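You operate a simulated robot arm through the tools that you are given. There is no shell and no other tool. Be economical: measure what you need, move in short steps, check, and stop when the job is done.

The job below is to be done with a simulated two-armed robot. You get a single attempt, and the scene is never put back.

TASK
Put the yellow lip balm from the top of the white table on the top of the brown counter. Put the blue brush on the folding spot away on the top of the yellow counter. Take the crumpled shirt from the top of the white table and put it on the top of the dryer. Take the white wool dryer ball from the top of the white table and leave it on the top of the yellow counter. Take the blue zip bag from the shelf under the white table and put it on the top of the brown counter. Take the jam jar that expires first from the top of the dryer and put it on the top of the sorting table. Fetch the white hose stub and set it on the top of the green counter. Fetch the green pad and set it in the white bowl. Any order will do. Set down upright: wool dryer ball, jam jar, white hose stub.

It is judged by the outcome, as a careful person would: the job done as asked, and still so three seconds after it is handed in. It fails if anything else is knocked over, pushed out of place, dropped, spilled or broken. Flat cloth is picked up by pressing the open fingertips on it (5 to 10 N) and closing them slowly along it; thin cloth reads only 2 to 8 mm in the jaws.

THE ROBOT
Two 7-joint arms with two-finger parallel grippers on one trunk, on a base that drives. Base frame: it is fixed to the floor where the robot stands at the start and does not move with it; the origin is under the middle of the robot, x ahead of it, y to its left, z up. Units: m, rad, N and s.
The left shoulder is at the start at [0.07, 0.134, 1.201], the right one opposite. With the tool pointing down near the work surface each hand reaches from about 0.1 to 0.34 m from the robot's upright axis, wherever it stands, measured 20 degrees to its own side. Places, roughly: blue brush (12x5x10 cm) [0.6, -0.2, 0.9]; green pad (10x7x8 cm) [-2.9, -0.2, 0.9]; jam jar [-0.75, 1.25, 1.25]; top of the brown counter [-2.2, -0.7, 0.9]; top of the dryer [-0.8, 1.5, 1.2]; top of the green counter [-3.9, -0.2, 0.9]; top of the sorting table [-1.2, -0.2, 0.8]; top of the yellow counter [-3, -0.2, 0.9]; white bowl (23x22x10 cm) [-3.1, -2.8, 1.2]; white hose stub [-2, 1.5, 1]. Payload 1.57 kg a hand.
Tool frame (each hand has its own): the origin (TCP) lies between the finger pads and is the grasp point; the fingertips stand 0.03 m ahead of it; z points along the fingers, y is the line along which they close. Largest opening 0.08 m; finger width 0.017, thickness 0.012; the body of the gripper, 0.04 by 0.082 m, starts 0.08 m behind the TCP.
Orientation is that of the tool frame in the base frame, as a unit quaternion [x, y, z, w]. With the fingers straight down and closing along the base's y, the tool's x points along the base's -x, its y along +y and its z along -z.

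THE INTERFACE
- The arms move only by the tool jog_arm. It takes "left_moves", "right_moves" or both (then of equal length, played together; a hand with none holds still); each is text: rows parted by semicolons, each of 6 numbers parted by spaces: the shift along the tool's x, y, z in mm, then the turn, a rotation vector about the tool's x, y, z in degrees. In form: dx dy dz wx wy wz; .... A call has 1 to 10 rows; each row is the pose to reach, as a shift and turn from the pose commanded when the call began, along the tool's axes at that moment. "left_jaw" and "right_jaw" are, for a hand that has rows, the gripper command, from -1 (shut) to 1 (fully open), values between in proportion, set as the call begins (left out, the last holds). Each row takes 0.2 s and may step no farther than 0.05 m and 0.15 rad from the row before; otherwise, or with a gripper value out of range, the whole call is refused. Where a pose cannot be reached the arm comes as near as it can. A force on the tool above 40 N (or 10 N above the force at the start of the call, whichever is more), or a blocked arm, ends the call early, and 0.2 s more pass. Each finger travels about 0.153 m/s and halts on what it meets, pressing with about 43 N; the grip force reading is that of the motor and also rises with nothing between the fingers. The clock runs only during rows and for 0.2 s after the last one: add rows that repeat a pose to give the fingers time. It gives the time, the measured TCP pose, the force on the tool (base axes), the opening and the grip force at its end, in the units of the frame above (readings bear some noise), with the torque about the TCP (base axes, N m) and any sound that the robot's microphone picked up.
- Cameras (640 x 400 px; columns grow to the right, rows downward): "scene" is now at [0.1349, -0.0037, 1.4195]; the picture's right is [-0.05, -1.00, 0.00], its down [-0.65, 0.03, -0.76] and it looks along [0.76, -0.04, -0.65] (base axes); focal length 289 px, centre (320, 200). "left" rides on the left gripper at [0.072, 0.007, -0.122] in its tool frame; the picture's right is [-0.09, 1.00, 0.00], its down [-0.84, -0.08, -0.54] and it looks along [-0.54, -0.05, 0.84] (tool axes); focal length 238 px, centre (320, 200). "right" rides on the right gripper at [0.072, -0.007, -0.122] in its tool frame; the picture's right is [0.09, 1.00, 0.00], its down [-0.84, 0.08, -0.54] and it looks along [-0.54, 0.05, 0.84] (tool axes); focal length 238 px, centre (320, 200).
- snapshot(camera): a new picture of that camera. It takes no simulated time.
- raise_lower(by): slides the trunk up (or, below 0, down) by that many m; the arms and the scene camera ride with it, the base frame stays. It gives what a move gives, with no picture.
- base_move(legs): drives the robot by 1 to 6 legs, each [ahead, left, turn to the left] in m, m and rad, along the robot's own axes; the way and the turn of a leg run together, so that a leg with both is an arc; at most 1.5 m and 3.142 rad a leg. The arms and the cameras ride along, it lands a little off, and it stops where it bumps. It gives what a move gives.
- head_to(pan, tilt): turns the head with the scene camera to pan (to the left, within 1.501 rad either way) and tilt (down, from -0.506 to 1.204), counted from straight ahead of the robot. It gives what a move gives.
- locate(camera, pixels): for up to 12 pixels [column, row] of the newest picture of that camera ("zoom" is the newest enlarged one), the place [x, y, z] in the base frame of the surface seen there, good to about 0.002 m. It takes no simulated time.
- zoom(camera, box): a new picture of the part [left, top, right, bottom] of that camera's present view, enlarged. It takes no simulated time.
- finish_job(): hands the job in; it is judged then, once.

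Work in short steps. Measure before you move; look again where a grasp or a placing could have gone wrong, and mend it. You have 322 turns and 200 pictures in all, those below and enlarged ones among them. Open the grippers and draw the arms clear of the work before you hand the job in, unless the task says otherwise; then end with one line.

The tools are called after "Request:" as a command line: name --argument value ..., lists and objects as JSON in quotes. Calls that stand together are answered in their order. jog_arm: Moves the arms, as the interface text tells. Its arguments: {"type":"object","properties":{"left_moves":{"type":"string"},"left_jaw":{"type":"number"},"right_moves":{"type":"string"},"right_jaw":{"type":"number"}},"required":[]} The other tools are called the same way: raise_lower (by) slides the trunk up or down; base_move (legs) drives the base; head_to (pan, tilt) turns the head that bears the scene camera; snapshot (camera) takes a picture; locate (camera, pixels) gives the place of the surface under pixels of a picture; zoom (camera, box) takes an enlarged picture of a part of a camera's view; finish_job () hands the job in.

At the start:

```text
time_s: 0.0
left_ee_pos: [0.408, 0.159, 1.1363]
left_orientation: [-0.001, 1.0, 0.0, 0.0]
left_contact_force: [-0.5, -0.7, 0.4]
left_wrist_torque: [0.02, -0.01, 0.0]
left_opening: 0.08
left_grip_force: 0.1
right_ee_pos: [0.3949, -0.2127, 1.1427]
right_orientation: [-0.001, 1.0, 0.0, 0.0]
right_contact_force: [-0.9, 0.6, -0.1]
right_wrist_torque: [-0.01, 0.0, -0.02]
right_opening: 0.08
right_grip_force: 0.1
trunk travel left (down, up): [-0.775, 0.165]
robot x, y, heading: [0.0023, -0.002, -0.001]
head pan, tilt: [-0.051, 0.703]
```

scene: 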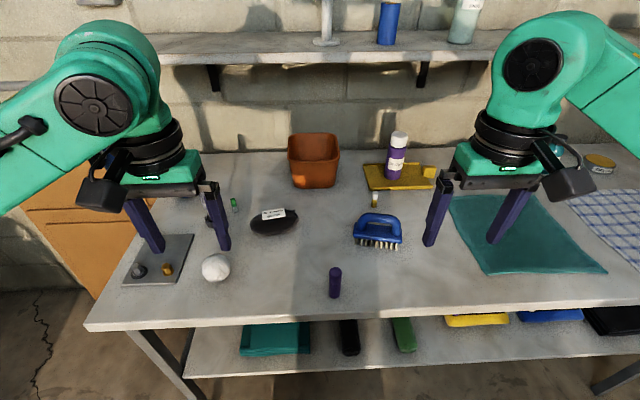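
right: 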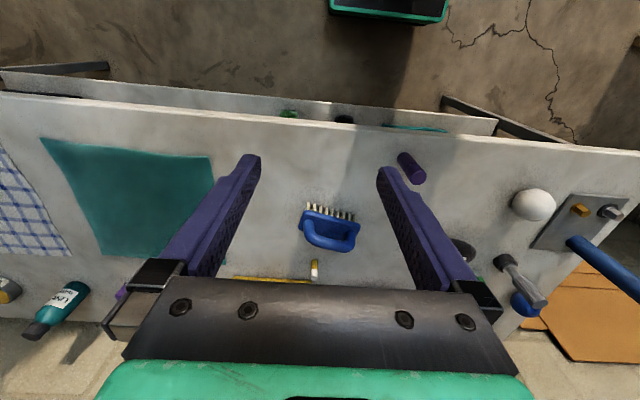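
left: 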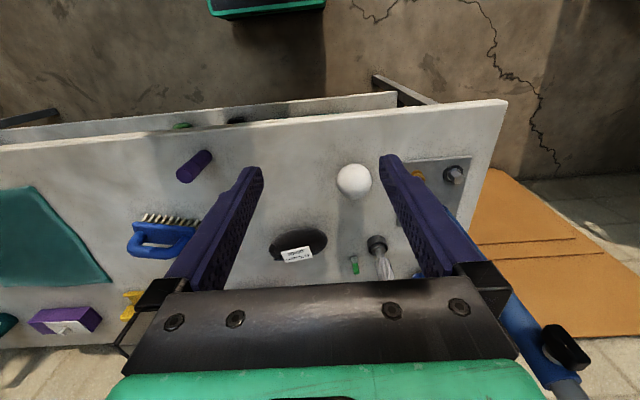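

I start by looking at the table in detail: small yellow item near (375,200), ball at (215,267), brush at (378,230).

Request:
zoom --camera "scene" --box '[180, 120, 460, 310]'

Request:
head_to --pan -0.7 --tilt 0.6

Request:
snapshot --camera "scene"

```text
2.11 times, centred on (320, 215) of scene
```

zoom: 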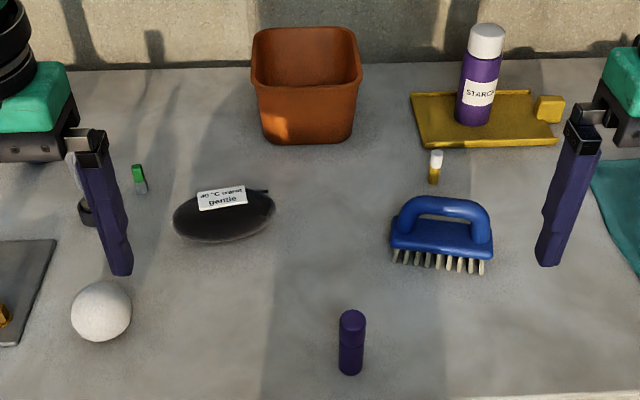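

```text
time_s: 1.0
left_ee_pos: [0.4065, 0.1586, 1.1363]
left_orientation: [-0.001, 1.0, 0.0, 0.0]
left_contact_force: [0.7, -1.1, 0.1]
left_wrist_torque: [-0.02, 0.06, 0.01]
left_opening: 0.08
left_grip_force: 0.1
right_ee_pos: [0.3962, -0.2135, 1.1427]
right_orientation: [0.0, 1.0, 0.0, -0.001]
right_contact_force: [0.6, 0.2, 0.3]
right_wrist_torque: [-0.03, -0.01, 0.03]
right_opening: 0.0803
right_grip_force: 0.0
trunk travel left (down, up): [-0.775, 0.165]
robot x, y, heading: [0.0036, 0.0011, 0.002]
head pan, tilt: [-0.7, 0.6]
```

```text
195 pictures are left
```

scene: 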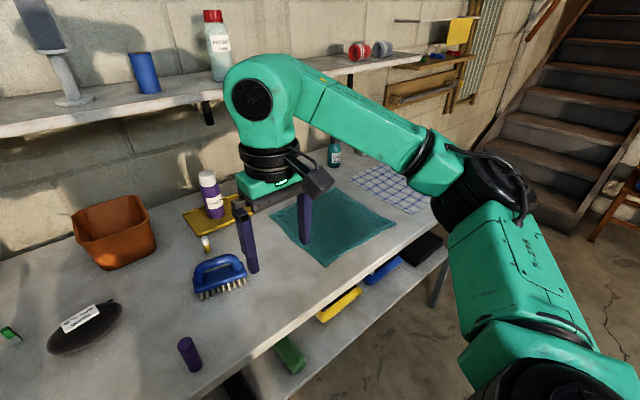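

Now I measure the table: need heights. First look straight ahead, tilted.

Request:
head_to --pan 0.0 --tilt 0.75

Request:
snapshot --camera "scene"

```text
time_s: 2.1
left_ee_pos: [0.4074, 0.1582, 1.1378]
left_orientation: [-0.001, 1.0, 0.001, 0.0]
left_contact_force: [0.3, -0.5, 0.5]
left_wrist_torque: [-0.01, 0.03, 0.01]
left_opening: 0.0802
left_grip_force: 0.1
right_ee_pos: [0.3945, -0.2128, 1.1426]
right_orientation: [-0.001, 1.0, 0.0, 0.0]
right_contact_force: [-0.1, 0.3, -0.2]
right_wrist_torque: [-0.03, 0.01, 0.03]
right_opening: 0.08
right_grip_force: 0.1
trunk travel left (down, up): [-0.775, 0.165]
robot x, y, heading: [-0.0031, 0.0012, 0.002]
head pan, tilt: [0.0, 0.75]
```

```text
194 pictures are left
```

scene: 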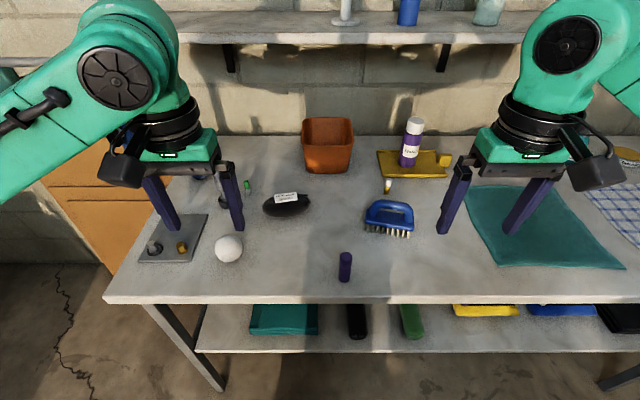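

Locating key items: balm (388,187), ball (228,248), brush handle (390,210), dark lump (287,205), table edge, teal cloth, shelf items.

Request:
locate --camera "scene" --pixels '[[388, 183], [388, 191], [228, 245], [390, 208], [287, 205], [320, 297], [410, 320], [357, 320], [560, 309], [130, 297], [540, 225], [325, 150]]'

Request:
zoom --camera "scene" --box '[220, 170, 420, 350]'

Request:
zoom --camera "scene" --box '[400, 130, 640, 340]'

```text
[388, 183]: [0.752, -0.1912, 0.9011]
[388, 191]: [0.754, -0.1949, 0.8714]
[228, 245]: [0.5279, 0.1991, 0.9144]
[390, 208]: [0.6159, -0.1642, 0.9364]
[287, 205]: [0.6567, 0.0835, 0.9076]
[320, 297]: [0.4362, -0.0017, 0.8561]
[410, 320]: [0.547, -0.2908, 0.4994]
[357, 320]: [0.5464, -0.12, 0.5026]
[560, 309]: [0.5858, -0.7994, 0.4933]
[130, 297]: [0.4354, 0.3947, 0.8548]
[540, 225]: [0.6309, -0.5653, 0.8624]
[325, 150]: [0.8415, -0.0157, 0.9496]
```

```text
2.22 times, centred on (320, 260) of scene
```

zoom: 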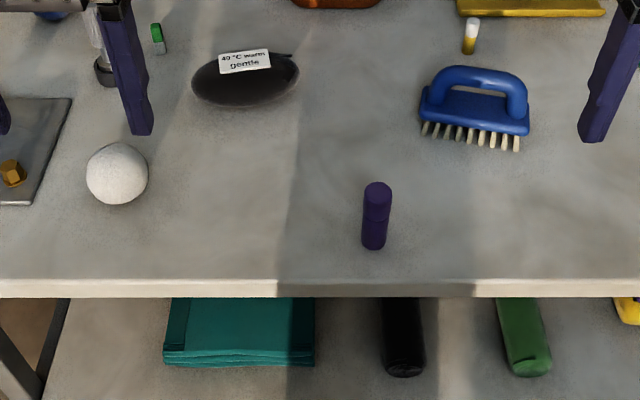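

```text
1.90 times, centred on (520, 235) of scene
```

zoom: 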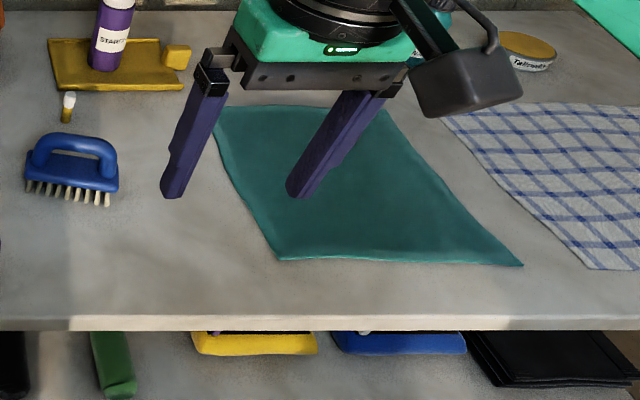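

I look more closely at the dark lump and the cloths to decide which one is the crumpled shirt.

Request:
zoom --camera "left" --box '[220, 200, 380, 300]'

Request:
head_to --pan -1.0 --tilt 0.75

Request:
snapshot --camera "scene"

Request:
head_to --pan 0.9 --tilt 0.7

Request:
snapshot --camera "scene"

```text
4.00 times, centred on (300, 250) of left
```

zoom: 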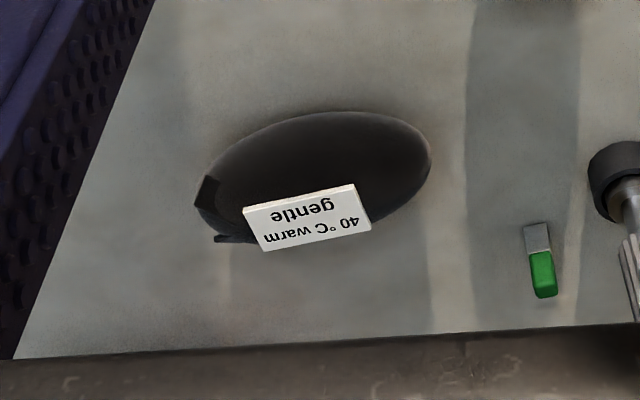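

```text
time_s: 3.4
left_ee_pos: [0.4066, 0.1587, 1.137]
left_orientation: [-0.001, 1.0, 0.0, -0.001]
left_contact_force: [0.7, 0.2, -0.3]
left_wrist_torque: [-0.01, -0.01, 0.0]
left_opening: 0.0802
left_grip_force: 0.1
right_ee_pos: [0.3963, -0.2132, 1.1434]
right_orientation: [0.0, 1.0, 0.0, 0.0]
right_contact_force: [-0.8, 0.9, 0.1]
right_wrist_torque: [0.0, -0.01, 0.03]
right_opening: 0.0799
right_grip_force: 0.1
trunk travel left (down, up): [-0.775, 0.165]
robot x, y, heading: [-0.0004, -0.0019, 0.003]
head pan, tilt: [-1.0, 0.75]
```

```text
190 pictures are left
```

scene: 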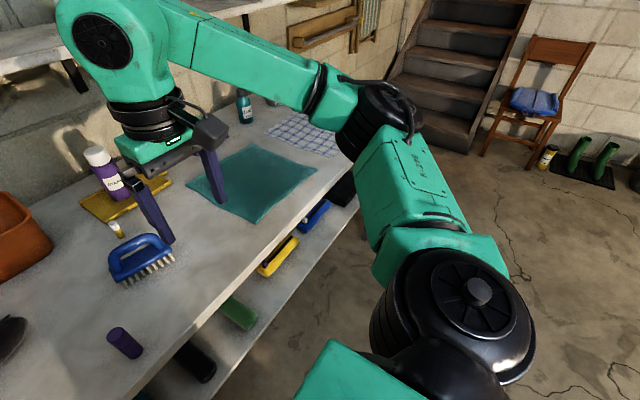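

```text
time_s: 5.2
left_ee_pos: [0.4067, 0.159, 1.1355]
left_orientation: [-0.001, 1.0, 0.001, 0.001]
left_contact_force: [-0.7, -0.4, -0.7]
left_wrist_torque: [0.02, 0.0, -0.01]
left_opening: 0.0804
left_grip_force: 0.1
right_ee_pos: [0.396, -0.2126, 1.1432]
right_orientation: [0.0, 1.0, 0.0, 0.0]
right_contact_force: [0.4, -0.6, 0.7]
right_wrist_torque: [-0.01, 0.01, 0.04]
right_opening: 0.0799
right_grip_force: 0.1
trunk travel left (down, up): [-0.775, 0.165]
robot x, y, heading: [0.0061, -0.0014, 0.006]
head pan, tilt: [0.901, 0.7]
```

```text
189 pictures are left
```

scene: 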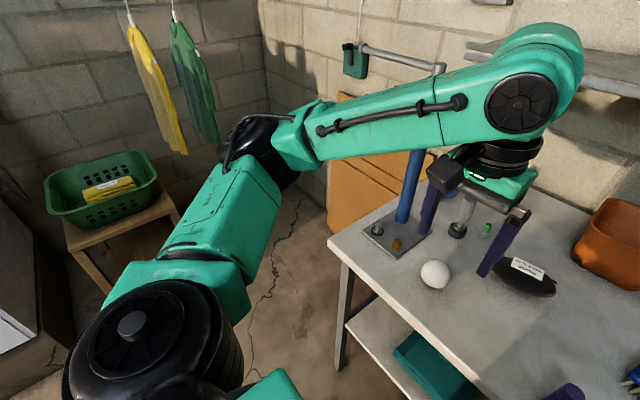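

The dark lump with the care label is the crumpled shirt. I check the wall shelf's edge and the shirt's extent from a straight view before driving closer.

Request:
head_to --pan 0.0 --tilt 0.65

Request:
zoom --camera "scene" --box '[160, 0, 480, 200]'

Request:
zoom --camera "scene" --box '[220, 160, 420, 285]'

```text
time_s: 6.4
left_ee_pos: [0.408, 0.1597, 1.137]
left_orientation: [0.0, 1.0, 0.001, 0.0]
left_contact_force: [0.5, -1.1, -0.6]
left_wrist_torque: [0.0, 0.01, -0.02]
left_opening: 0.0799
left_grip_force: 0.2
right_ee_pos: [0.3954, -0.2127, 1.1434]
right_orientation: [0.001, 1.0, -0.001, 0.0]
right_contact_force: [0.2, -0.2, 0.1]
right_wrist_torque: [0.02, 0.05, -0.01]
right_opening: 0.0801
right_grip_force: 0.0
trunk travel left (down, up): [-0.775, 0.165]
robot x, y, heading: [0.001, 0.0024, 0.001]
head pan, tilt: [0.0, 0.649]
```

```text
2.00 times, centred on (320, 100) of scene
```

zoom: 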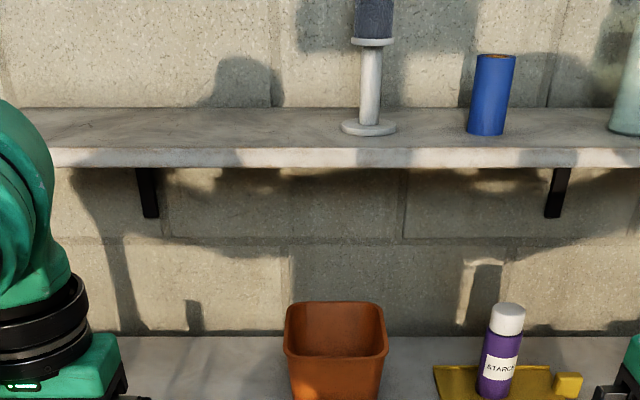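

```text
3.20 times, centred on (320, 222) of scene
```

zoom: 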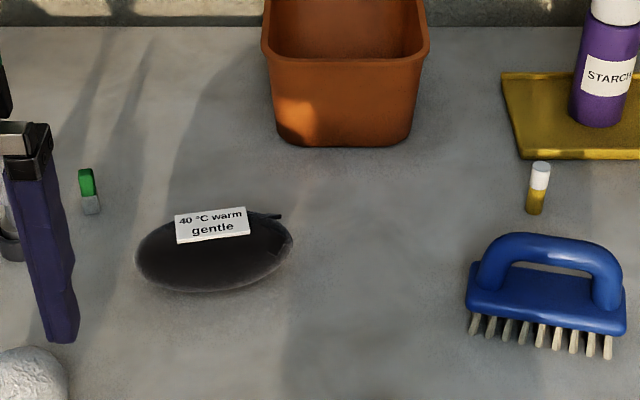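

Locating in the newest zoom: shirt ends, tag, brush handle, balm and starch bottle.

Request:
locate --camera "zoom" --pixels '[[140, 255], [290, 245], [215, 250], [210, 288], [212, 218], [490, 265], [550, 240], [608, 262], [545, 285], [538, 170], [536, 205], [600, 110]]'

Request:
snapshot --camera "scene"

```text
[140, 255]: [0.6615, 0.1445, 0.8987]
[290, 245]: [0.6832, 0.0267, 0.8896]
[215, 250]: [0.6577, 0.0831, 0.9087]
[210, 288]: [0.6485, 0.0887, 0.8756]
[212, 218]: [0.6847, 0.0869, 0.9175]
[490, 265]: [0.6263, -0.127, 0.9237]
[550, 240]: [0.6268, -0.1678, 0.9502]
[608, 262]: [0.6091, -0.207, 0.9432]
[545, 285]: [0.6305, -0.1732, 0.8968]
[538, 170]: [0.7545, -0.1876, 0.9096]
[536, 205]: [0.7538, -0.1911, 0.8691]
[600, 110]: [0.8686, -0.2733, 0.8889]
```

```text
186 pictures are left
```

scene: 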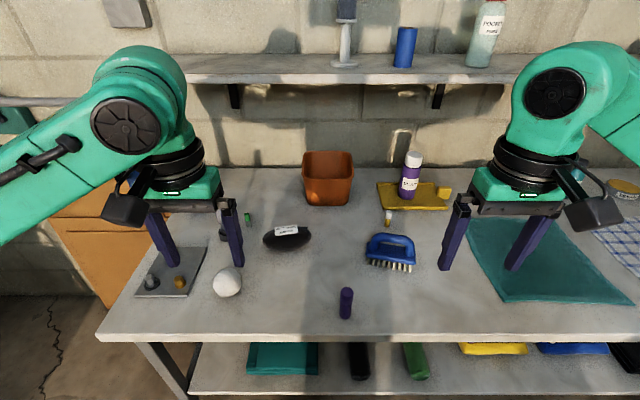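

Request:
locate --camera "scene" --pixels '[[350, 77], [345, 55], [413, 155], [345, 292], [120, 110], [190, 85]]'

```text
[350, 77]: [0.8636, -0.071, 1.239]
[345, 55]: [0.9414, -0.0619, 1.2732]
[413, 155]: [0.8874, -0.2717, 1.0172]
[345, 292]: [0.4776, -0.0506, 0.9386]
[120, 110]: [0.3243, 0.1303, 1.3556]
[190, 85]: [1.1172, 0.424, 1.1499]
```

The wall shelf edge is at x=0.86, well clear. I move both hands over their objects (left over the shirt, right over the brush handle), turning so the jaws close across them.

Request:
jog_arm --left_moves "-25.7 -7.3 9 0 0 7.95; -51.4 -14.6 18 0 0 15.9; -77.1 -21.9 27 0 0 23.85; -102.8 -29.2 36 0 0 31.8; -128.5 -36.5 45 0 0 39.75; -154.2 -43.8 54 0 0 47.7; -179.9 -51.1 63 0 0 55.65; -205.6 -58.4 72 0 0 63.6; -231.3 -65.7 81 0 0 71.55; -257 -73 90 0 0 79.5" --right_moves "-22.5 4.5 9 0 0 -7.8; -45 9 18 0 0 -15.6; -67.5 13.5 27 0 0 -23.4; -90 18 36 0 0 -31.2; -112.5 22.5 45 0 0 -39; -135 27 54 0 0 -46.8; -157.5 31.5 63 0 0 -54.6; -180 36 72 0 0 -62.4; -202.5 40.5 81 0 0 -70.2; -225 45 90 0 0 -78" --left_jaw 1 --right_jaw 1

Request:
snapshot --camera "left"

Request:
snapshot --camera "right"

```text
time_s: 8.6
left_ee_pos: [0.5987, 0.1593, 1.0026]
left_orientation: [0.64, 0.768, -0.001, 0.003]
left_contact_force: [0.0, 1.2, -0.5]
left_wrist_torque: [-0.12, -0.03, 0.0]
left_opening: 0.0803
left_grip_force: 0.1
left hand out of reach, approached as far as the arm can: row 8, 9, 10
right_ee_pos: [0.3184, -0.0251, 1.1122]
right_orientation: [-0.595, 0.802, -0.04, 0.024]
right_contact_force: [-0.8, 0.6, 1.1]
right_wrist_torque: [-0.06, -0.03, 0.0]
right_opening: 0.0799
right_grip_force: 0.0
right hand out of reach, approached as far as the arm can: row 4, 5, 6, 7, 8, 9, 10
trunk travel left (down, up): [-0.775, 0.165]
robot x, y, heading: [0.0029, 0.0008, 0.002]
head pan, tilt: [0.0, 0.649]
```

```text
185 pictures are left
```

left: 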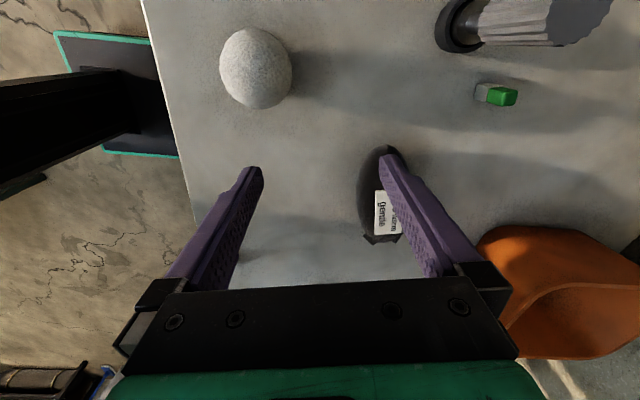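

```text
184 pictures are left
```

right: 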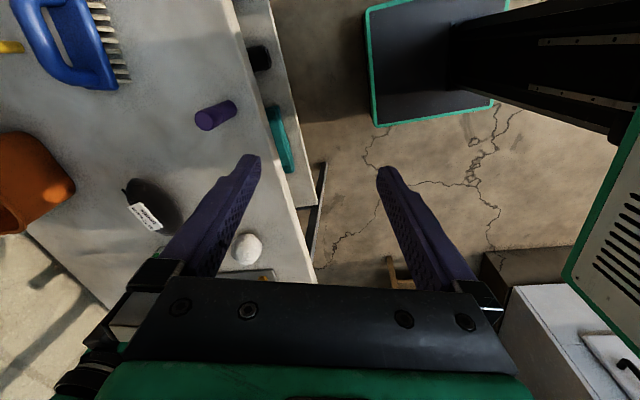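

The right arm ended off its target; the robot needs to be closer. I measure the base's top (left image around (150,60)) to know how far I can drive under the table.

Request:
locate --camera "left" --pixels '[[150, 60], [130, 150], [62, 45], [380, 190], [368, 160], [255, 65]]'

Request:
locate --camera "right" --pixels '[[378, 60], [420, 118], [380, 10], [285, 180], [240, 40]]'

```text
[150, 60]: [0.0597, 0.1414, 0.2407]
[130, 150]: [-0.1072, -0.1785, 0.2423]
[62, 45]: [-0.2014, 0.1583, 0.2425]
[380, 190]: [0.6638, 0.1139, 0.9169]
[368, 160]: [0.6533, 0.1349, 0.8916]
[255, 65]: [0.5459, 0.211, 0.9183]
```

```text
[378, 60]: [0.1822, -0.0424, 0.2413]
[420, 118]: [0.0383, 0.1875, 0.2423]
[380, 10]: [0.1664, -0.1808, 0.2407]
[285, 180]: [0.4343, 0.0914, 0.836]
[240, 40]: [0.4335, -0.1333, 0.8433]
```

Base top is only at z≈0.24, so it fits below the shelf (0.46). I retract and raise both hands before driving ahead.

Request:
jog_arm --left_moves "7 -39 -12 0 0 0; 14 -78 -24 0 0 0; 21 -117 -36 0 0 0; 28 -156 -48 0 0 0; 36 -197 -60 0 0 0" --right_moves "31 -23 0 0 0 0; 62 -46 0 0 0 0; 92 -69 0 0 0 0; 123 -92 0 0 0 0; 154 -115 0 0 0 0"

```text
time_s: 9.8
left_ee_pos: [0.3989, 0.1541, 1.0661]
left_orientation: [0.639, 0.769, 0.001, 0.0]
left_contact_force: [-1.0, 0.5, 0.5]
left_wrist_torque: [0.0, -0.01, 0.01]
left_opening: 0.08
left_grip_force: 0.0
right_ee_pos: [0.2773, -0.1064, 1.1288]
right_orientation: [-0.593, 0.804, -0.038, 0.027]
right_contact_force: [0.0, -0.1, 0.0]
right_wrist_torque: [0.04, -0.04, 0.01]
right_opening: 0.08
right_grip_force: 0.1
right hand out of reach, approached as far as the arm can: row 1, 2, 3, 4, 5
trunk travel left (down, up): [-0.775, 0.165]
robot x, y, heading: [0.0018, -0.0046, -0.001]
head pan, tilt: [0.0, 0.649]
```

The right wrist is at a limit when turned this way; I turn it back the other way.

Request:
jog_arm --right_moves "0 0 0 0 0 8; 0 0 0 0 0 16; 0 0 0 0 0 24; 0 0 0 0 0 32; 0 0 0 0 0 40; 0 0 0 0 0 48; 0 0 0 0 0 56; 0 0 0 0 0 64; 0 0 0 0 0 72"

Request:
snapshot --camera "scene"

```text
time_s: 11.8
left_ee_pos: [0.4039, 0.1545, 1.0645]
left_orientation: [0.64, 0.769, 0.0, 0.0]
left_contact_force: [0.6, -0.3, 0.1]
left_wrist_torque: [0.03, 0.0, 0.0]
left_opening: 0.0801
left_grip_force: 0.0
right_ee_pos: [0.2783, -0.1084, 1.1289]
right_orientation: [-0.007, 0.999, -0.015, 0.041]
right_contact_force: [1.0, 0.3, -0.6]
right_wrist_torque: [0.04, 0.01, 0.01]
right_opening: 0.0797
right_grip_force: 0.1
trunk travel left (down, up): [-0.775, 0.165]
robot x, y, heading: [0.0015, -0.001, 0.002]
head pan, tilt: [0.0, 0.649]
```

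```text
183 pictures are left
```

scene: 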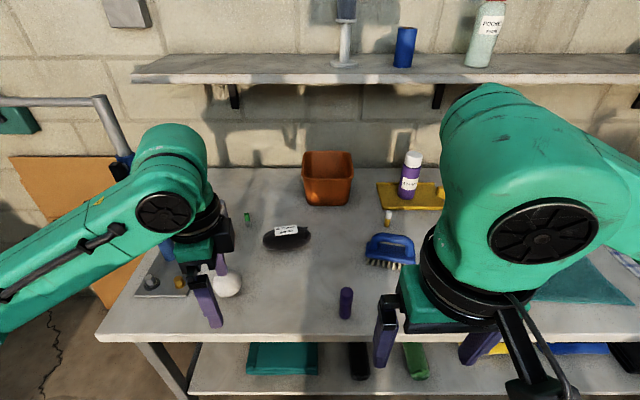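

I bring the right hand back to its easy pose and straighten its small tilt, then drive ahead 0.2 m.

Request:
jog_arm --right_moves "-30 -25 -3 -1 2 0.4; -60 -50 -6 -1.7 4.7 0.8; -90 -75 -9 -1.7 4.7 0.8; -122 -102 -12 -1.7 4.7 0.8"

Request:
base_move --legs '[[0.18, 0, 0]]'

Request:
snapshot --camera "scene"

```text
time_s: 12.8
left_ee_pos: [0.403, 0.1534, 1.0635]
left_orientation: [0.64, 0.768, -0.001, -0.001]
left_contact_force: [-0.4, -1.2, -0.4]
left_wrist_torque: [0.03, -0.01, -0.01]
left_opening: 0.0801
left_grip_force: 0.1
right_ee_pos: [0.4031, -0.2093, 1.1562]
right_orientation: [-0.002, 1.0, 0.0, 0.001]
right_contact_force: [1.0, -0.4, -1.0]
right_wrist_torque: [-0.02, 0.01, -0.03]
right_opening: 0.0802
right_grip_force: 0.1
trunk travel left (down, up): [-0.775, 0.165]
robot x, y, heading: [0.0007, -0.003, 0.002]
head pan, tilt: [0.0, 0.649]
```

```text
time_s: 14.3
left_ee_pos: [0.579, 0.1529, 1.0655]
left_orientation: [0.641, 0.768, 0.0, 0.001]
left_contact_force: [-0.4, -0.1, -0.2]
left_wrist_torque: [-0.03, -0.01, 0.01]
left_opening: 0.0801
left_grip_force: 0.0
right_ee_pos: [0.5768, -0.2089, 1.1582]
right_orientation: [-0.001, 1.0, 0.0, 0.003]
right_contact_force: [-1.2, 0.5, -0.1]
right_wrist_torque: [0.0, 0.0, 0.0]
right_opening: 0.08
right_grip_force: 0.0
trunk travel left (down, up): [-0.775, 0.165]
robot x, y, heading: [0.1807, 0.001, 0.004]
head pan, tilt: [0.0, 0.649]
```

```text
182 pictures are left
```

scene: 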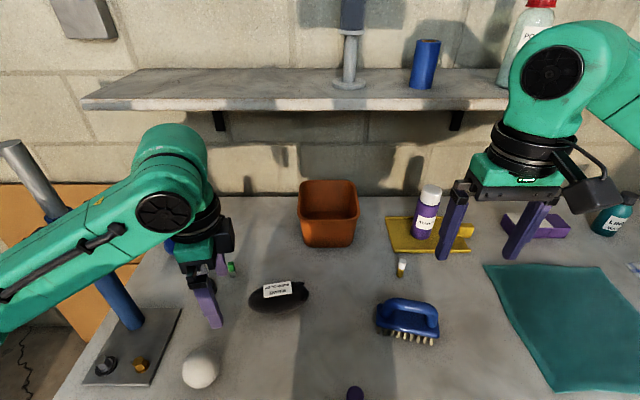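

Clear of everything. Left hand goes above the shirt at (0.667,0.087); right hand above the balm at (0.753,-0.190), both still high.

Request:
jog_arm --left_moves "-27 25 10 0 0 0; -54 50 20 0 0 0; -81 75 35 0 0 0; -81 75 35 0 0 0" --right_moves "-43 5 20 0 0 0; -87 10 40 0 0 0; -131 15 60 0 0 0; -175 19 80 0 0 0" --left_jaw 1 --right_jaw 1

Request:
snapshot --camera "left"

Request:
snapshot --camera "right"

```text
time_s: 15.3
left_ee_pos: [0.6707, 0.0879, 1.0293]
left_orientation: [0.64, 0.768, -0.001, 0.0]
left_contact_force: [0.0, 0.0, -0.5]
left_wrist_torque: [-0.03, 0.02, 0.0]
left_opening: 0.0799
left_grip_force: 0.0
right_ee_pos: [0.7554, -0.1863, 1.0794]
right_orientation: [-0.002, 1.0, -0.001, 0.001]
right_contact_force: [0.0, -0.4, 0.1]
right_wrist_torque: [-0.02, 0.04, 0.0]
right_opening: 0.0799
right_grip_force: 0.1
trunk travel left (down, up): [-0.775, 0.165]
robot x, y, heading: [0.1822, -0.0012, -0.004]
head pan, tilt: [0.0, 0.649]
```

```text
181 pictures are left
```

left: 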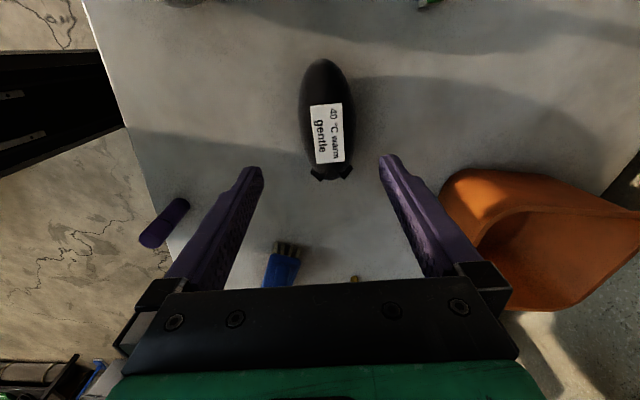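

```text
180 pictures are left
```

right: 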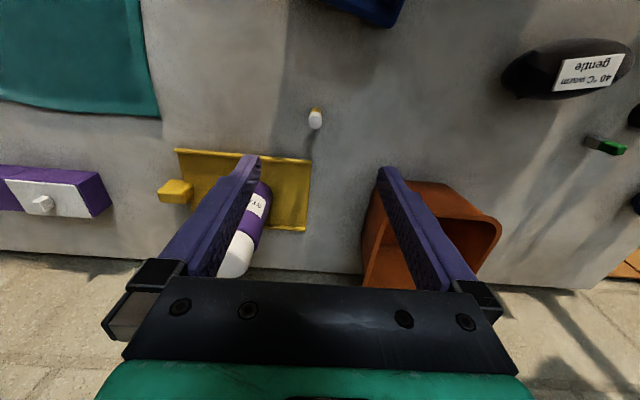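

I measure the shirt's edges in the left picture and the balm in the right one.

Request:
locate --camera "left" --pixels '[[302, 115], [352, 115], [327, 62], [330, 165], [303, 130], [355, 140], [325, 95]]'

Request:
locate --camera "right" --pixels '[[316, 120], [316, 109], [309, 170], [372, 230], [240, 250], [257, 215]]'

```text
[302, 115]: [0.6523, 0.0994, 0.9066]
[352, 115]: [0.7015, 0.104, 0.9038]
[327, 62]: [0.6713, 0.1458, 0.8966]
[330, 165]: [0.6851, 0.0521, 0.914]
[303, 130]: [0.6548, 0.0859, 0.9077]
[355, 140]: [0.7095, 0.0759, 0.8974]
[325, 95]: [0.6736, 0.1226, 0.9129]
```

```text
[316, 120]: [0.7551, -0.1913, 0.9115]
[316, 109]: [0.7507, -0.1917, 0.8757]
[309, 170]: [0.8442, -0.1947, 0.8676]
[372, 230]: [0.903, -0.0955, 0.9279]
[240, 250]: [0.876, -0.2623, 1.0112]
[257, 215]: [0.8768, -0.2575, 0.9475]
```

Shirt is ~0.055 wide centred (0.679,0.096), balm centred (0.752,-0.192). Both go down to TCP z≈0.893, jaws open.

Request:
jog_arm --left_moves "5 10 28 0 0 0; 5 10 56 0 0 0; 5 10 84 0 0 0; 5 10 112 0 0 0; 5 10 136 0 0 0; 5 10 136 0 0 0" --right_moves "3 -5 37 0 0 0; 3 -5 74 0 0 0; 3 -5 111 0 0 0; 3 -5 148 0 0 0; 3 -5 186 0 0 0; 3 -5 186 0 0 0"

Request:
snapshot --camera "left"

Request:
snapshot --camera "right"

```text
time_s: 16.7
left_ee_pos: [0.678, 0.0939, 0.8938]
left_orientation: [0.641, 0.768, 0.0, 0.0]
left_contact_force: [0.1, -0.6, -0.5]
left_wrist_torque: [-0.01, -0.03, 0.01]
left_opening: 0.08
left_grip_force: 0.0
right_ee_pos: [0.7525, -0.1944, 0.8923]
right_orientation: [-0.002, 1.0, 0.0, 0.001]
right_contact_force: [0.2, -0.3, 0.3]
right_wrist_torque: [-0.03, 0.01, -0.01]
right_opening: 0.0799
right_grip_force: 0.1
trunk travel left (down, up): [-0.775, 0.165]
robot x, y, heading: [0.1777, 0.0018, 0.002]
head pan, tilt: [0.0, 0.649]
```

```text
179 pictures are left
```

left: 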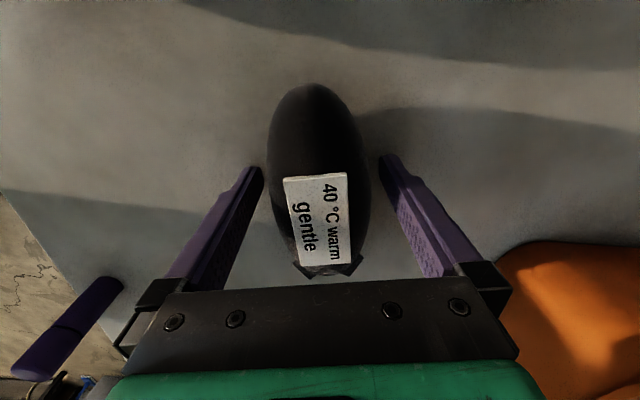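

```text
178 pictures are left
```

right: 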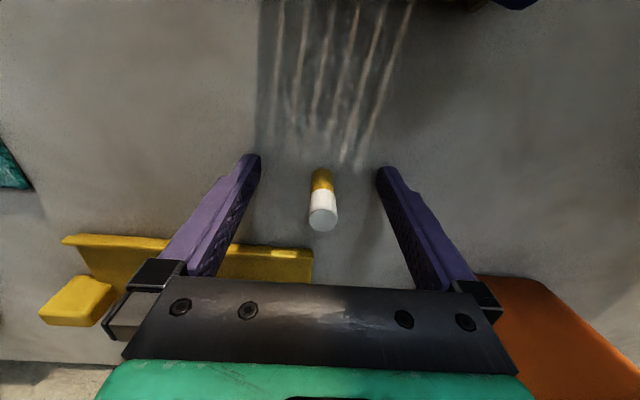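

Both objects sit between the fingers; I close both jaws.

Request:
jog_arm --left_moves "0 0 0 0 0 0; 0 0 0 0 0 0; 0 0 0 0 0 0" --right_moves "0 0 0 0 0 0; 0 0 0 0 0 0; 0 0 0 0 0 0" --left_jaw -1 --right_jaw -1

Request:
jog_arm --left_moves "0 0 -20 0 0 0; 0 0 -50 0 0 0; 0 0 -85 0 0 0; 0 0 -120 0 0 0; 0 0 -150 0 0 0" --right_moves "0 0 -20 0 0 0; 0 0 -50 0 0 0; 0 0 -85 0 0 0; 0 0 -120 0 0 0; 0 0 -150 0 0 0"

Request:
snapshot --camera "scene"

```text
time_s: 17.5
left_ee_pos: [0.6795, 0.0939, 0.8939]
left_orientation: [0.64, 0.769, 0.0, 0.001]
left_contact_force: [-0.2, -1.0, -0.2]
left_wrist_torque: [-0.01, 0.0, 0.01]
left_opening: 0.0592
left_grip_force: 43.0
right_ee_pos: [0.7529, -0.1946, 0.8929]
right_orientation: [-0.001, 1.0, 0.0, 0.001]
right_contact_force: [0.5, 0.1, -0.1]
right_wrist_torque: [-0.01, 0.0, 0.01]
right_opening: 0.0137
right_grip_force: 30.0
trunk travel left (down, up): [-0.775, 0.165]
robot x, y, heading: [0.1754, 0.0012, -0.0]
head pan, tilt: [0.0, 0.649]
```

```text
time_s: 18.7
left_ee_pos: [0.679, 0.0951, 1.0451]
left_orientation: [0.64, 0.768, -0.001, -0.001]
left_contact_force: [-0.6, 0.5, -2.1]
left_wrist_torque: [-0.02, 0.0, 0.0]
left_opening: 0.0594
left_grip_force: 43.2
right_ee_pos: [0.7506, -0.1944, 1.0427]
right_orientation: [0.0, 1.0, 0.0, 0.0]
right_contact_force: [-0.4, -0.3, -0.1]
right_wrist_torque: [-0.02, -0.02, -0.02]
right_opening: 0.014
right_grip_force: 29.8
trunk travel left (down, up): [-0.775, 0.165]
robot x, y, heading: [0.1813, 0.0019, -0.006]
head pan, tilt: [0.0, 0.649]
```

```text
177 pictures are left
```

scene: 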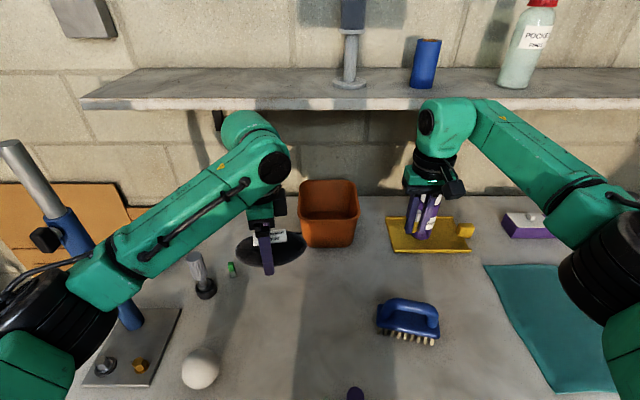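

Both are held (openings 59 and 14 mm). I back straight off 0.6 m and look around toward the left (dryer).

Request:
base_move --legs '[[-0.6, 0, 0]]'

Request:
head_to --pan 1.4 --tilt 0.35

Request:
snapshot --camera "scene"

```text
time_s: 22.1
left_ee_pos: [0.085, 0.096, 1.0418]
left_orientation: [0.638, 0.77, -0.001, -0.001]
left_contact_force: [0.4, 0.6, -1.1]
left_wrist_torque: [0.01, 0.04, -0.01]
left_opening: 0.0594
left_grip_force: 42.7
right_ee_pos: [0.1581, -0.1927, 1.0407]
right_orientation: [-0.003, 1.0, 0.0, 0.0]
right_contact_force: [-0.8, 0.5, -0.2]
right_wrist_torque: [-0.01, 0.02, -0.01]
right_opening: 0.0138
right_grip_force: 30.5
trunk travel left (down, up): [-0.775, 0.165]
robot x, y, heading: [-0.4156, -0.0012, 0.005]
head pan, tilt: [0.0, 0.649]
```

```text
time_s: 23.6
left_ee_pos: [0.0839, 0.0963, 1.0432]
left_orientation: [0.638, 0.77, -0.002, 0.0]
left_contact_force: [-0.8, -0.5, -1.5]
left_wrist_torque: [0.01, 0.0, -0.01]
left_opening: 0.0593
left_grip_force: 42.7
right_ee_pos: [0.157, -0.1919, 1.0414]
right_orientation: [-0.003, 1.0, 0.0, 0.001]
right_contact_force: [-0.1, -0.9, -0.6]
right_wrist_torque: [-0.02, 0.03, 0.0]
right_opening: 0.0139
right_grip_force: 30.5
trunk travel left (down, up): [-0.775, 0.165]
robot x, y, heading: [-0.4208, 0.0009, 0.005]
head pan, tilt: [1.4, 0.351]
```

```text
176 pictures are left
```

scene: 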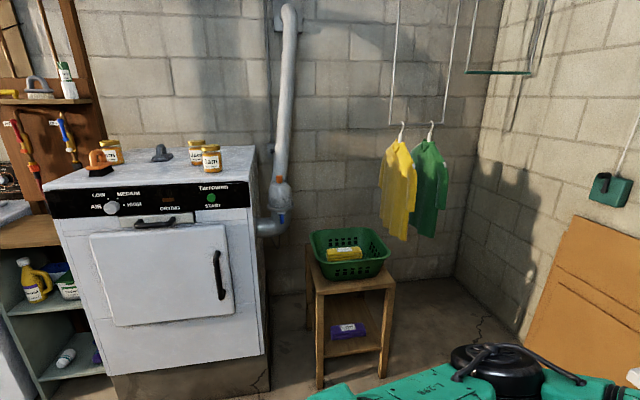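

The dryer is ahead-left with three jars. I locate its top edges and items.

Request:
locate --camera "scene" --pixels '[[60, 185], [240, 180], [150, 170], [212, 157], [195, 150], [110, 152], [160, 153], [98, 158], [245, 152], [215, 260], [270, 330], [320, 280]]'

Request:
zoom --camera "scene" --box '[30, 110, 270, 220]'

```text
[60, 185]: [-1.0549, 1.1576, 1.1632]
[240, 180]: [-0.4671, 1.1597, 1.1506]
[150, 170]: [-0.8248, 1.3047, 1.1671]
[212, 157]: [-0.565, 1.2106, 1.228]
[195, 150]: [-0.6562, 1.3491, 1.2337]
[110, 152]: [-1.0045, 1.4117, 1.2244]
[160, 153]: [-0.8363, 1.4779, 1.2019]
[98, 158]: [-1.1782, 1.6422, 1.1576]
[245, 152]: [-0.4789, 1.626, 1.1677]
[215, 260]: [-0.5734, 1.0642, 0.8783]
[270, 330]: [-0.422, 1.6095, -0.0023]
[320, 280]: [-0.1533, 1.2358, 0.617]
```

```text
2.67 times, centred on (150, 165) of scene
```

zoom: 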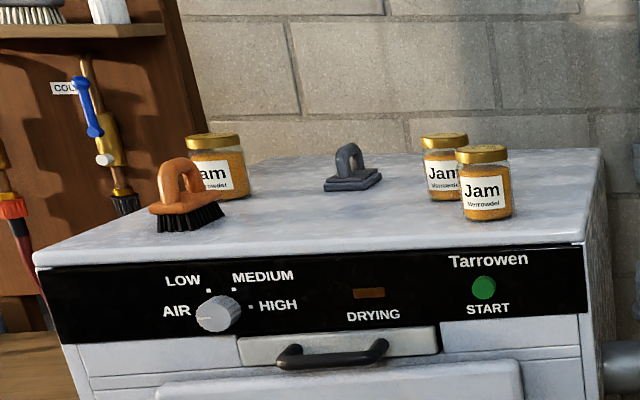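

Dryer front is at y≈1.155, top z≈1.167. I raise the trunk fully and turn left 90° in place, then look.

Request:
raise_lower --by 0.16

Request:
base_move --legs '[[0, 0, 1.566]]'

Request:
head_to --pan 1.2 --tilt 0.5

Request:
snapshot --camera "scene"

```text
time_s: 25.5
left_ee_pos: [0.0833, 0.0963, 1.203]
left_orientation: [0.638, 0.77, -0.001, 0.0]
left_contact_force: [-0.1, -0.3, -1.2]
left_wrist_torque: [0.01, -0.01, 0.02]
left_opening: 0.059
left_grip_force: 43.0
right_ee_pos: [0.1567, -0.1926, 1.2016]
right_orientation: [-0.003, 1.0, 0.0, 0.002]
right_contact_force: [-0.8, -0.4, 0.2]
right_wrist_torque: [0.02, 0.03, -0.03]
right_opening: 0.0142
right_grip_force: 30.6
trunk travel left (down, up): [-0.935, 0.005]
robot x, y, heading: [-0.418, 0.0019, 0.006]
head pan, tilt: [1.4, 0.351]
```

```text
time_s: 29.7
left_ee_pos: [-0.5056, 0.5016, 1.2031]
left_orientation: [-0.087, 0.996, -0.001, 0.0]
left_contact_force: [0.1, 0.0, -0.6]
left_wrist_torque: [0.02, -0.02, -0.02]
left_opening: 0.0586
left_grip_force: 43.1
right_ee_pos: [-0.2174, 0.5707, 1.2011]
right_orientation: [-0.705, 0.709, 0.0, 0.001]
right_contact_force: [0.0, 0.3, 0.1]
right_wrist_torque: [-0.01, 0.03, 0.0]
right_opening: 0.0137
right_grip_force: 30.3
trunk travel left (down, up): [-0.935, 0.005]
robot x, y, heading: [-0.4149, 0.0006, 1.56]
head pan, tilt: [1.4, 0.351]
```

```text
time_s: 30.4
left_ee_pos: [-0.5074, 0.5025, 1.2046]
left_orientation: [-0.086, 0.996, -0.001, 0.001]
left_contact_force: [-0.4, -0.7, -1.8]
left_wrist_torque: [0.02, 0.04, 0.0]
left_opening: 0.0588
left_grip_force: 42.6
right_ee_pos: [-0.2172, 0.5714, 1.2017]
right_orientation: [-0.705, 0.71, 0.0, 0.001]
right_contact_force: [-0.8, 1.2, 1.1]
right_wrist_torque: [0.0, -0.01, 0.02]
right_opening: 0.0139
right_grip_force: 30.2
trunk travel left (down, up): [-0.935, 0.005]
robot x, y, heading: [-0.4125, -0.0006, 1.558]
head pan, tilt: [1.201, 0.499]
```

```text
174 pictures are left
```

scene: 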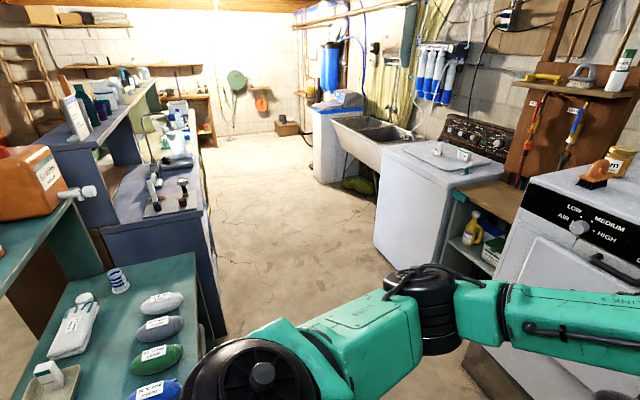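

I move ahead 0.3 and left 0.38 to face the dryer, then look at the jars.

Request:
base_move --legs '[[0.3, 0, 0], [0, 0.38, 0.01]]'

Request:
head_to --pan 0.0 --tilt 0.4

Request:
snapshot --camera "scene"

```text
time_s: 34.4
left_ee_pos: [-0.8831, 0.8028, 1.2041]
left_orientation: [-0.091, 0.996, -0.001, -0.001]
left_contact_force: [0.2, 0.0, -1.3]
left_wrist_torque: [0.02, 0.05, -0.02]
left_opening: 0.0583
left_grip_force: 43.1
right_ee_pos: [-0.5926, 0.8719, 1.2015]
right_orientation: [-0.707, 0.707, 0.001, 0.0]
right_contact_force: [0.3, 0.1, 0.0]
right_wrist_torque: [0.03, 0.02, 0.01]
right_opening: 0.0139
right_grip_force: 30.5
trunk travel left (down, up): [-0.935, 0.005]
robot x, y, heading: [-0.7902, 0.2999, 1.566]
head pan, tilt: [1.201, 0.499]
```

```text
time_s: 35.8
left_ee_pos: [-0.8857, 0.802, 1.2032]
left_orientation: [-0.091, 0.996, -0.001, 0.001]
left_contact_force: [0.8, 1.0, -0.9]
left_wrist_torque: [-0.04, 0.0, 0.0]
left_opening: 0.0582
left_grip_force: 43.1
right_ee_pos: [-0.5943, 0.8733, 1.201]
right_orientation: [0.708, -0.706, -0.001, -0.001]
right_contact_force: [0.2, -0.1, -0.3]
right_wrist_torque: [0.02, 0.02, -0.03]
right_opening: 0.0138
right_grip_force: 30.8
trunk travel left (down, up): [-0.935, 0.005]
robot x, y, heading: [-0.7944, 0.2981, 1.572]
head pan, tilt: [0.0, 0.4]
```

```text
173 pictures are left
```

scene: 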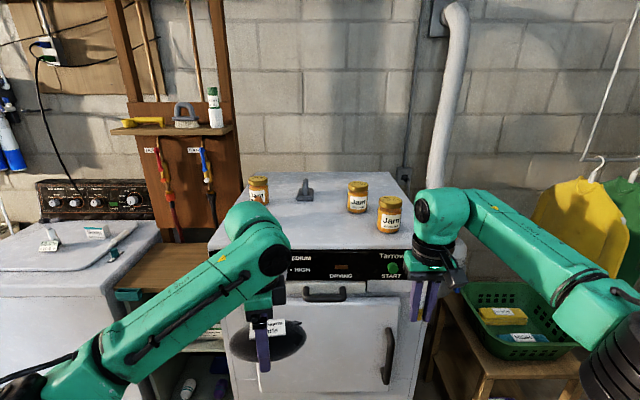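

Zooming on the jars and their lids.

Request:
zoom --camera "scene" --box '[330, 170, 420, 240]'

Request:
zoom --camera "scene" --box '[230, 165, 320, 215]'

```text
5.71 times, centred on (375, 205) of scene
```

zoom: 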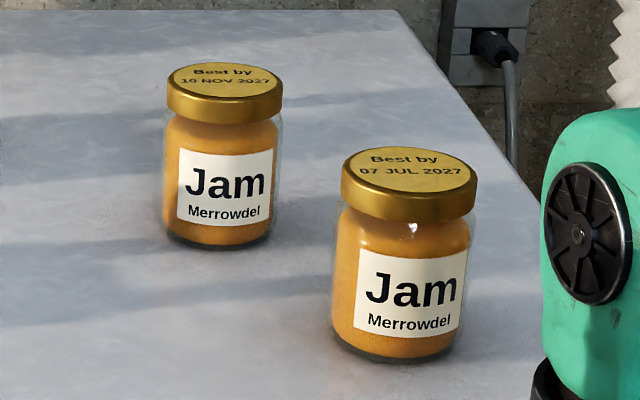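

```text
7.11 times, centred on (275, 190) of scene
```

zoom: 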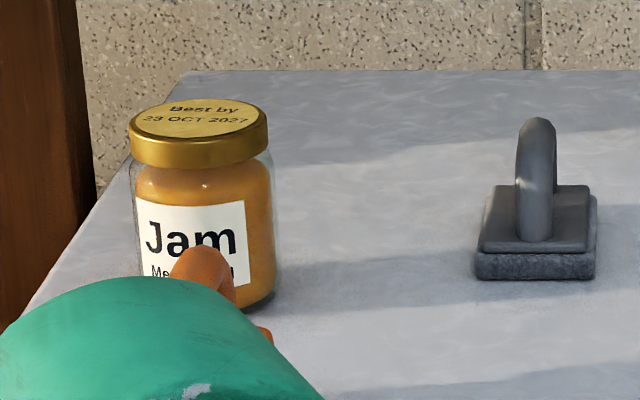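

The earliest is the right front jar (07 JUL 2027). I raise both hands, pulling the right one back so it stays clear of the jars.

Request:
jog_arm --left_moves "0 0 -25 0 0 0; 0 0 -50 0 0 0; 0 0 -75 0 0 0; 0 0 -75 0 0 0; 0 0 -75 0 0 0" --right_moves "40 0 -20 0 0 0; 80 0 -40 0 0 0; 120 0 -60 0 0 0; 160 0 -80 0 0 0; 200 0 -100 0 0 0"

Request:
snapshot --camera "scene"

```text
time_s: 37.0
left_ee_pos: [-0.8834, 0.7984, 1.2786]
left_orientation: [-0.089, 0.996, 0.0, 0.001]
left_contact_force: [0.5, 0.3, -1.7]
left_wrist_torque: [0.0, 0.02, -0.01]
left_opening: 0.058
left_grip_force: 43.1
right_ee_pos: [-0.5941, 0.6698, 1.3036]
right_orientation: [-0.707, 0.707, 0.0, 0.001]
right_contact_force: [-0.6, -0.2, -0.4]
right_wrist_torque: [0.02, -0.01, -0.02]
right_opening: 0.0138
right_grip_force: 30.2
trunk travel left (down, up): [-0.935, 0.005]
robot x, y, heading: [-0.7928, 0.2993, 1.567]
head pan, tilt: [0.0, 0.4]
```

```text
170 pictures are left
```

scene: 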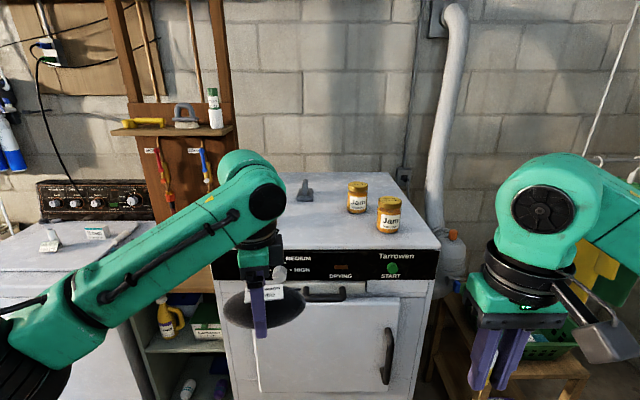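

Drive closer: 0.3 m ahead, 0.09 right, then check.

Request:
base_move --legs '[[0.33, -0.09, 0]]'

Request:
head_to --pan 0.1 --tilt 0.65

Request:
snapshot --camera "scene"

Request:
snapshot --camera "left"

```text
time_s: 39.3
left_ee_pos: [-0.7936, 1.13, 1.279]
left_orientation: [-0.089, 0.996, 0.001, 0.001]
left_contact_force: [0.4, 1.6, -1.2]
left_wrist_torque: [0.02, -0.02, -0.05]
left_opening: 0.0577
left_grip_force: 43.1
right_ee_pos: [-0.5037, 1.0024, 1.3041]
right_orientation: [-0.706, 0.708, 0.002, 0.001]
right_contact_force: [-0.1, -0.8, -0.1]
right_wrist_torque: [0.02, -0.01, 0.02]
right_opening: 0.014
right_grip_force: 29.9
trunk travel left (down, up): [-0.935, 0.005]
robot x, y, heading: [-0.6991, 0.6364, 1.566]
head pan, tilt: [0.0, 0.4]
```

```text
time_s: 40.0
left_ee_pos: [-0.7911, 1.1338, 1.2795]
left_orientation: [-0.09, 0.996, 0.0, 0.0]
left_contact_force: [0.0, 0.0, -2.0]
left_wrist_torque: [0.0, -0.01, 0.01]
left_opening: 0.0579
left_grip_force: 42.9
right_ee_pos: [-0.5032, 1.0042, 1.3041]
right_orientation: [-0.707, 0.708, 0.001, 0.0]
right_contact_force: [-0.1, 0.0, 0.5]
right_wrist_torque: [0.0, -0.01, -0.01]
right_opening: 0.0141
right_grip_force: 30.2
trunk travel left (down, up): [-0.935, 0.005]
robot x, y, heading: [-0.6967, 0.6316, 1.56]
head pan, tilt: [0.099, 0.649]
```

```text
169 pictures are left
```

scene: 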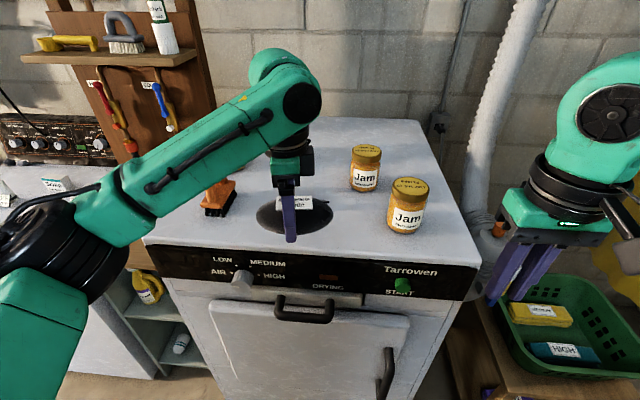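

```text
168 pictures are left
```

left: 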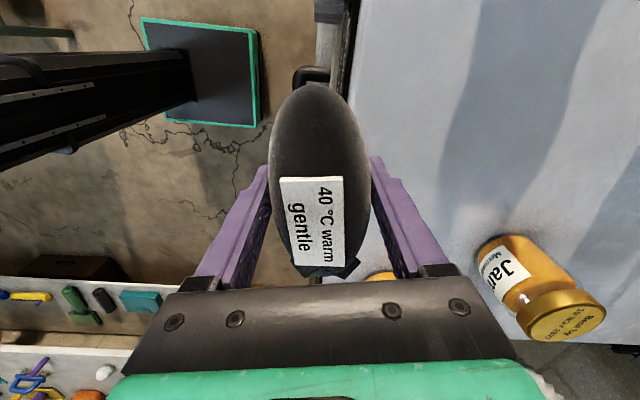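

Request:
locate --camera "scene" --pixels '[[220, 188], [234, 210], [300, 250], [411, 185], [408, 228], [370, 150], [300, 240], [250, 240]]'

```text
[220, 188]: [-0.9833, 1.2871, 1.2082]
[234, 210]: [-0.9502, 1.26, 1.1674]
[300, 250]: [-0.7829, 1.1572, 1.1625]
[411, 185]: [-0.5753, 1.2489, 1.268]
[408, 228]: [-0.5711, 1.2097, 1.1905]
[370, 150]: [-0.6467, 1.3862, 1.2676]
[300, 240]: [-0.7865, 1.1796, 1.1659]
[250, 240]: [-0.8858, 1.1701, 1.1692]
```

Orange brush ends at x≈-0.94, jar A at (-0.574,1.24). The free spot at (-0.79,1.26) suits the shirt; drive ahead 0.125, then lower.

Request:
base_move --legs '[[0.125, 0, 0]]'

Request:
jog_arm --left_moves "0 0 30 0 0 0; 0 0 50 0 0 0; 0 0 62 0 0 0; 0 0 72 0 0 0"

```text
time_s: 41.3
left_ee_pos: [-0.7901, 1.2547, 1.2804]
left_orientation: [-0.088, 0.996, 0.002, 0.001]
left_contact_force: [0.8, -0.3, -1.5]
left_wrist_torque: [0.02, 0.05, 0.0]
left_opening: 0.0575
left_grip_force: 42.4
right_ee_pos: [-0.5021, 1.1258, 1.3052]
right_orientation: [-0.706, 0.708, 0.002, 0.002]
right_contact_force: [-0.4, -0.2, -0.8]
right_wrist_torque: [0.03, 0.01, 0.02]
right_opening: 0.0139
right_grip_force: 30.1
trunk travel left (down, up): [-0.935, 0.005]
robot x, y, heading: [-0.6982, 0.754, 1.566]
head pan, tilt: [0.099, 0.649]
```

```text
time_s: 42.3
left_ee_pos: [-0.7915, 1.2609, 1.2083]
left_orientation: [-0.089, 0.996, -0.001, 0.0]
left_contact_force: [0.1, 0.8, -1.7]
left_wrist_torque: [0.03, 0.0, 0.01]
left_opening: 0.0576
left_grip_force: 43.5
right_ee_pos: [-0.5016, 1.1311, 1.3026]
right_orientation: [-0.707, 0.708, 0.0, 0.001]
right_contact_force: [0.4, 0.0, -0.8]
right_wrist_torque: [-0.01, -0.01, -0.03]
right_opening: 0.014
right_grip_force: 29.7
trunk travel left (down, up): [-0.935, 0.005]
robot x, y, heading: [-0.7007, 0.7588, 1.56]
head pan, tilt: [0.099, 0.649]
```

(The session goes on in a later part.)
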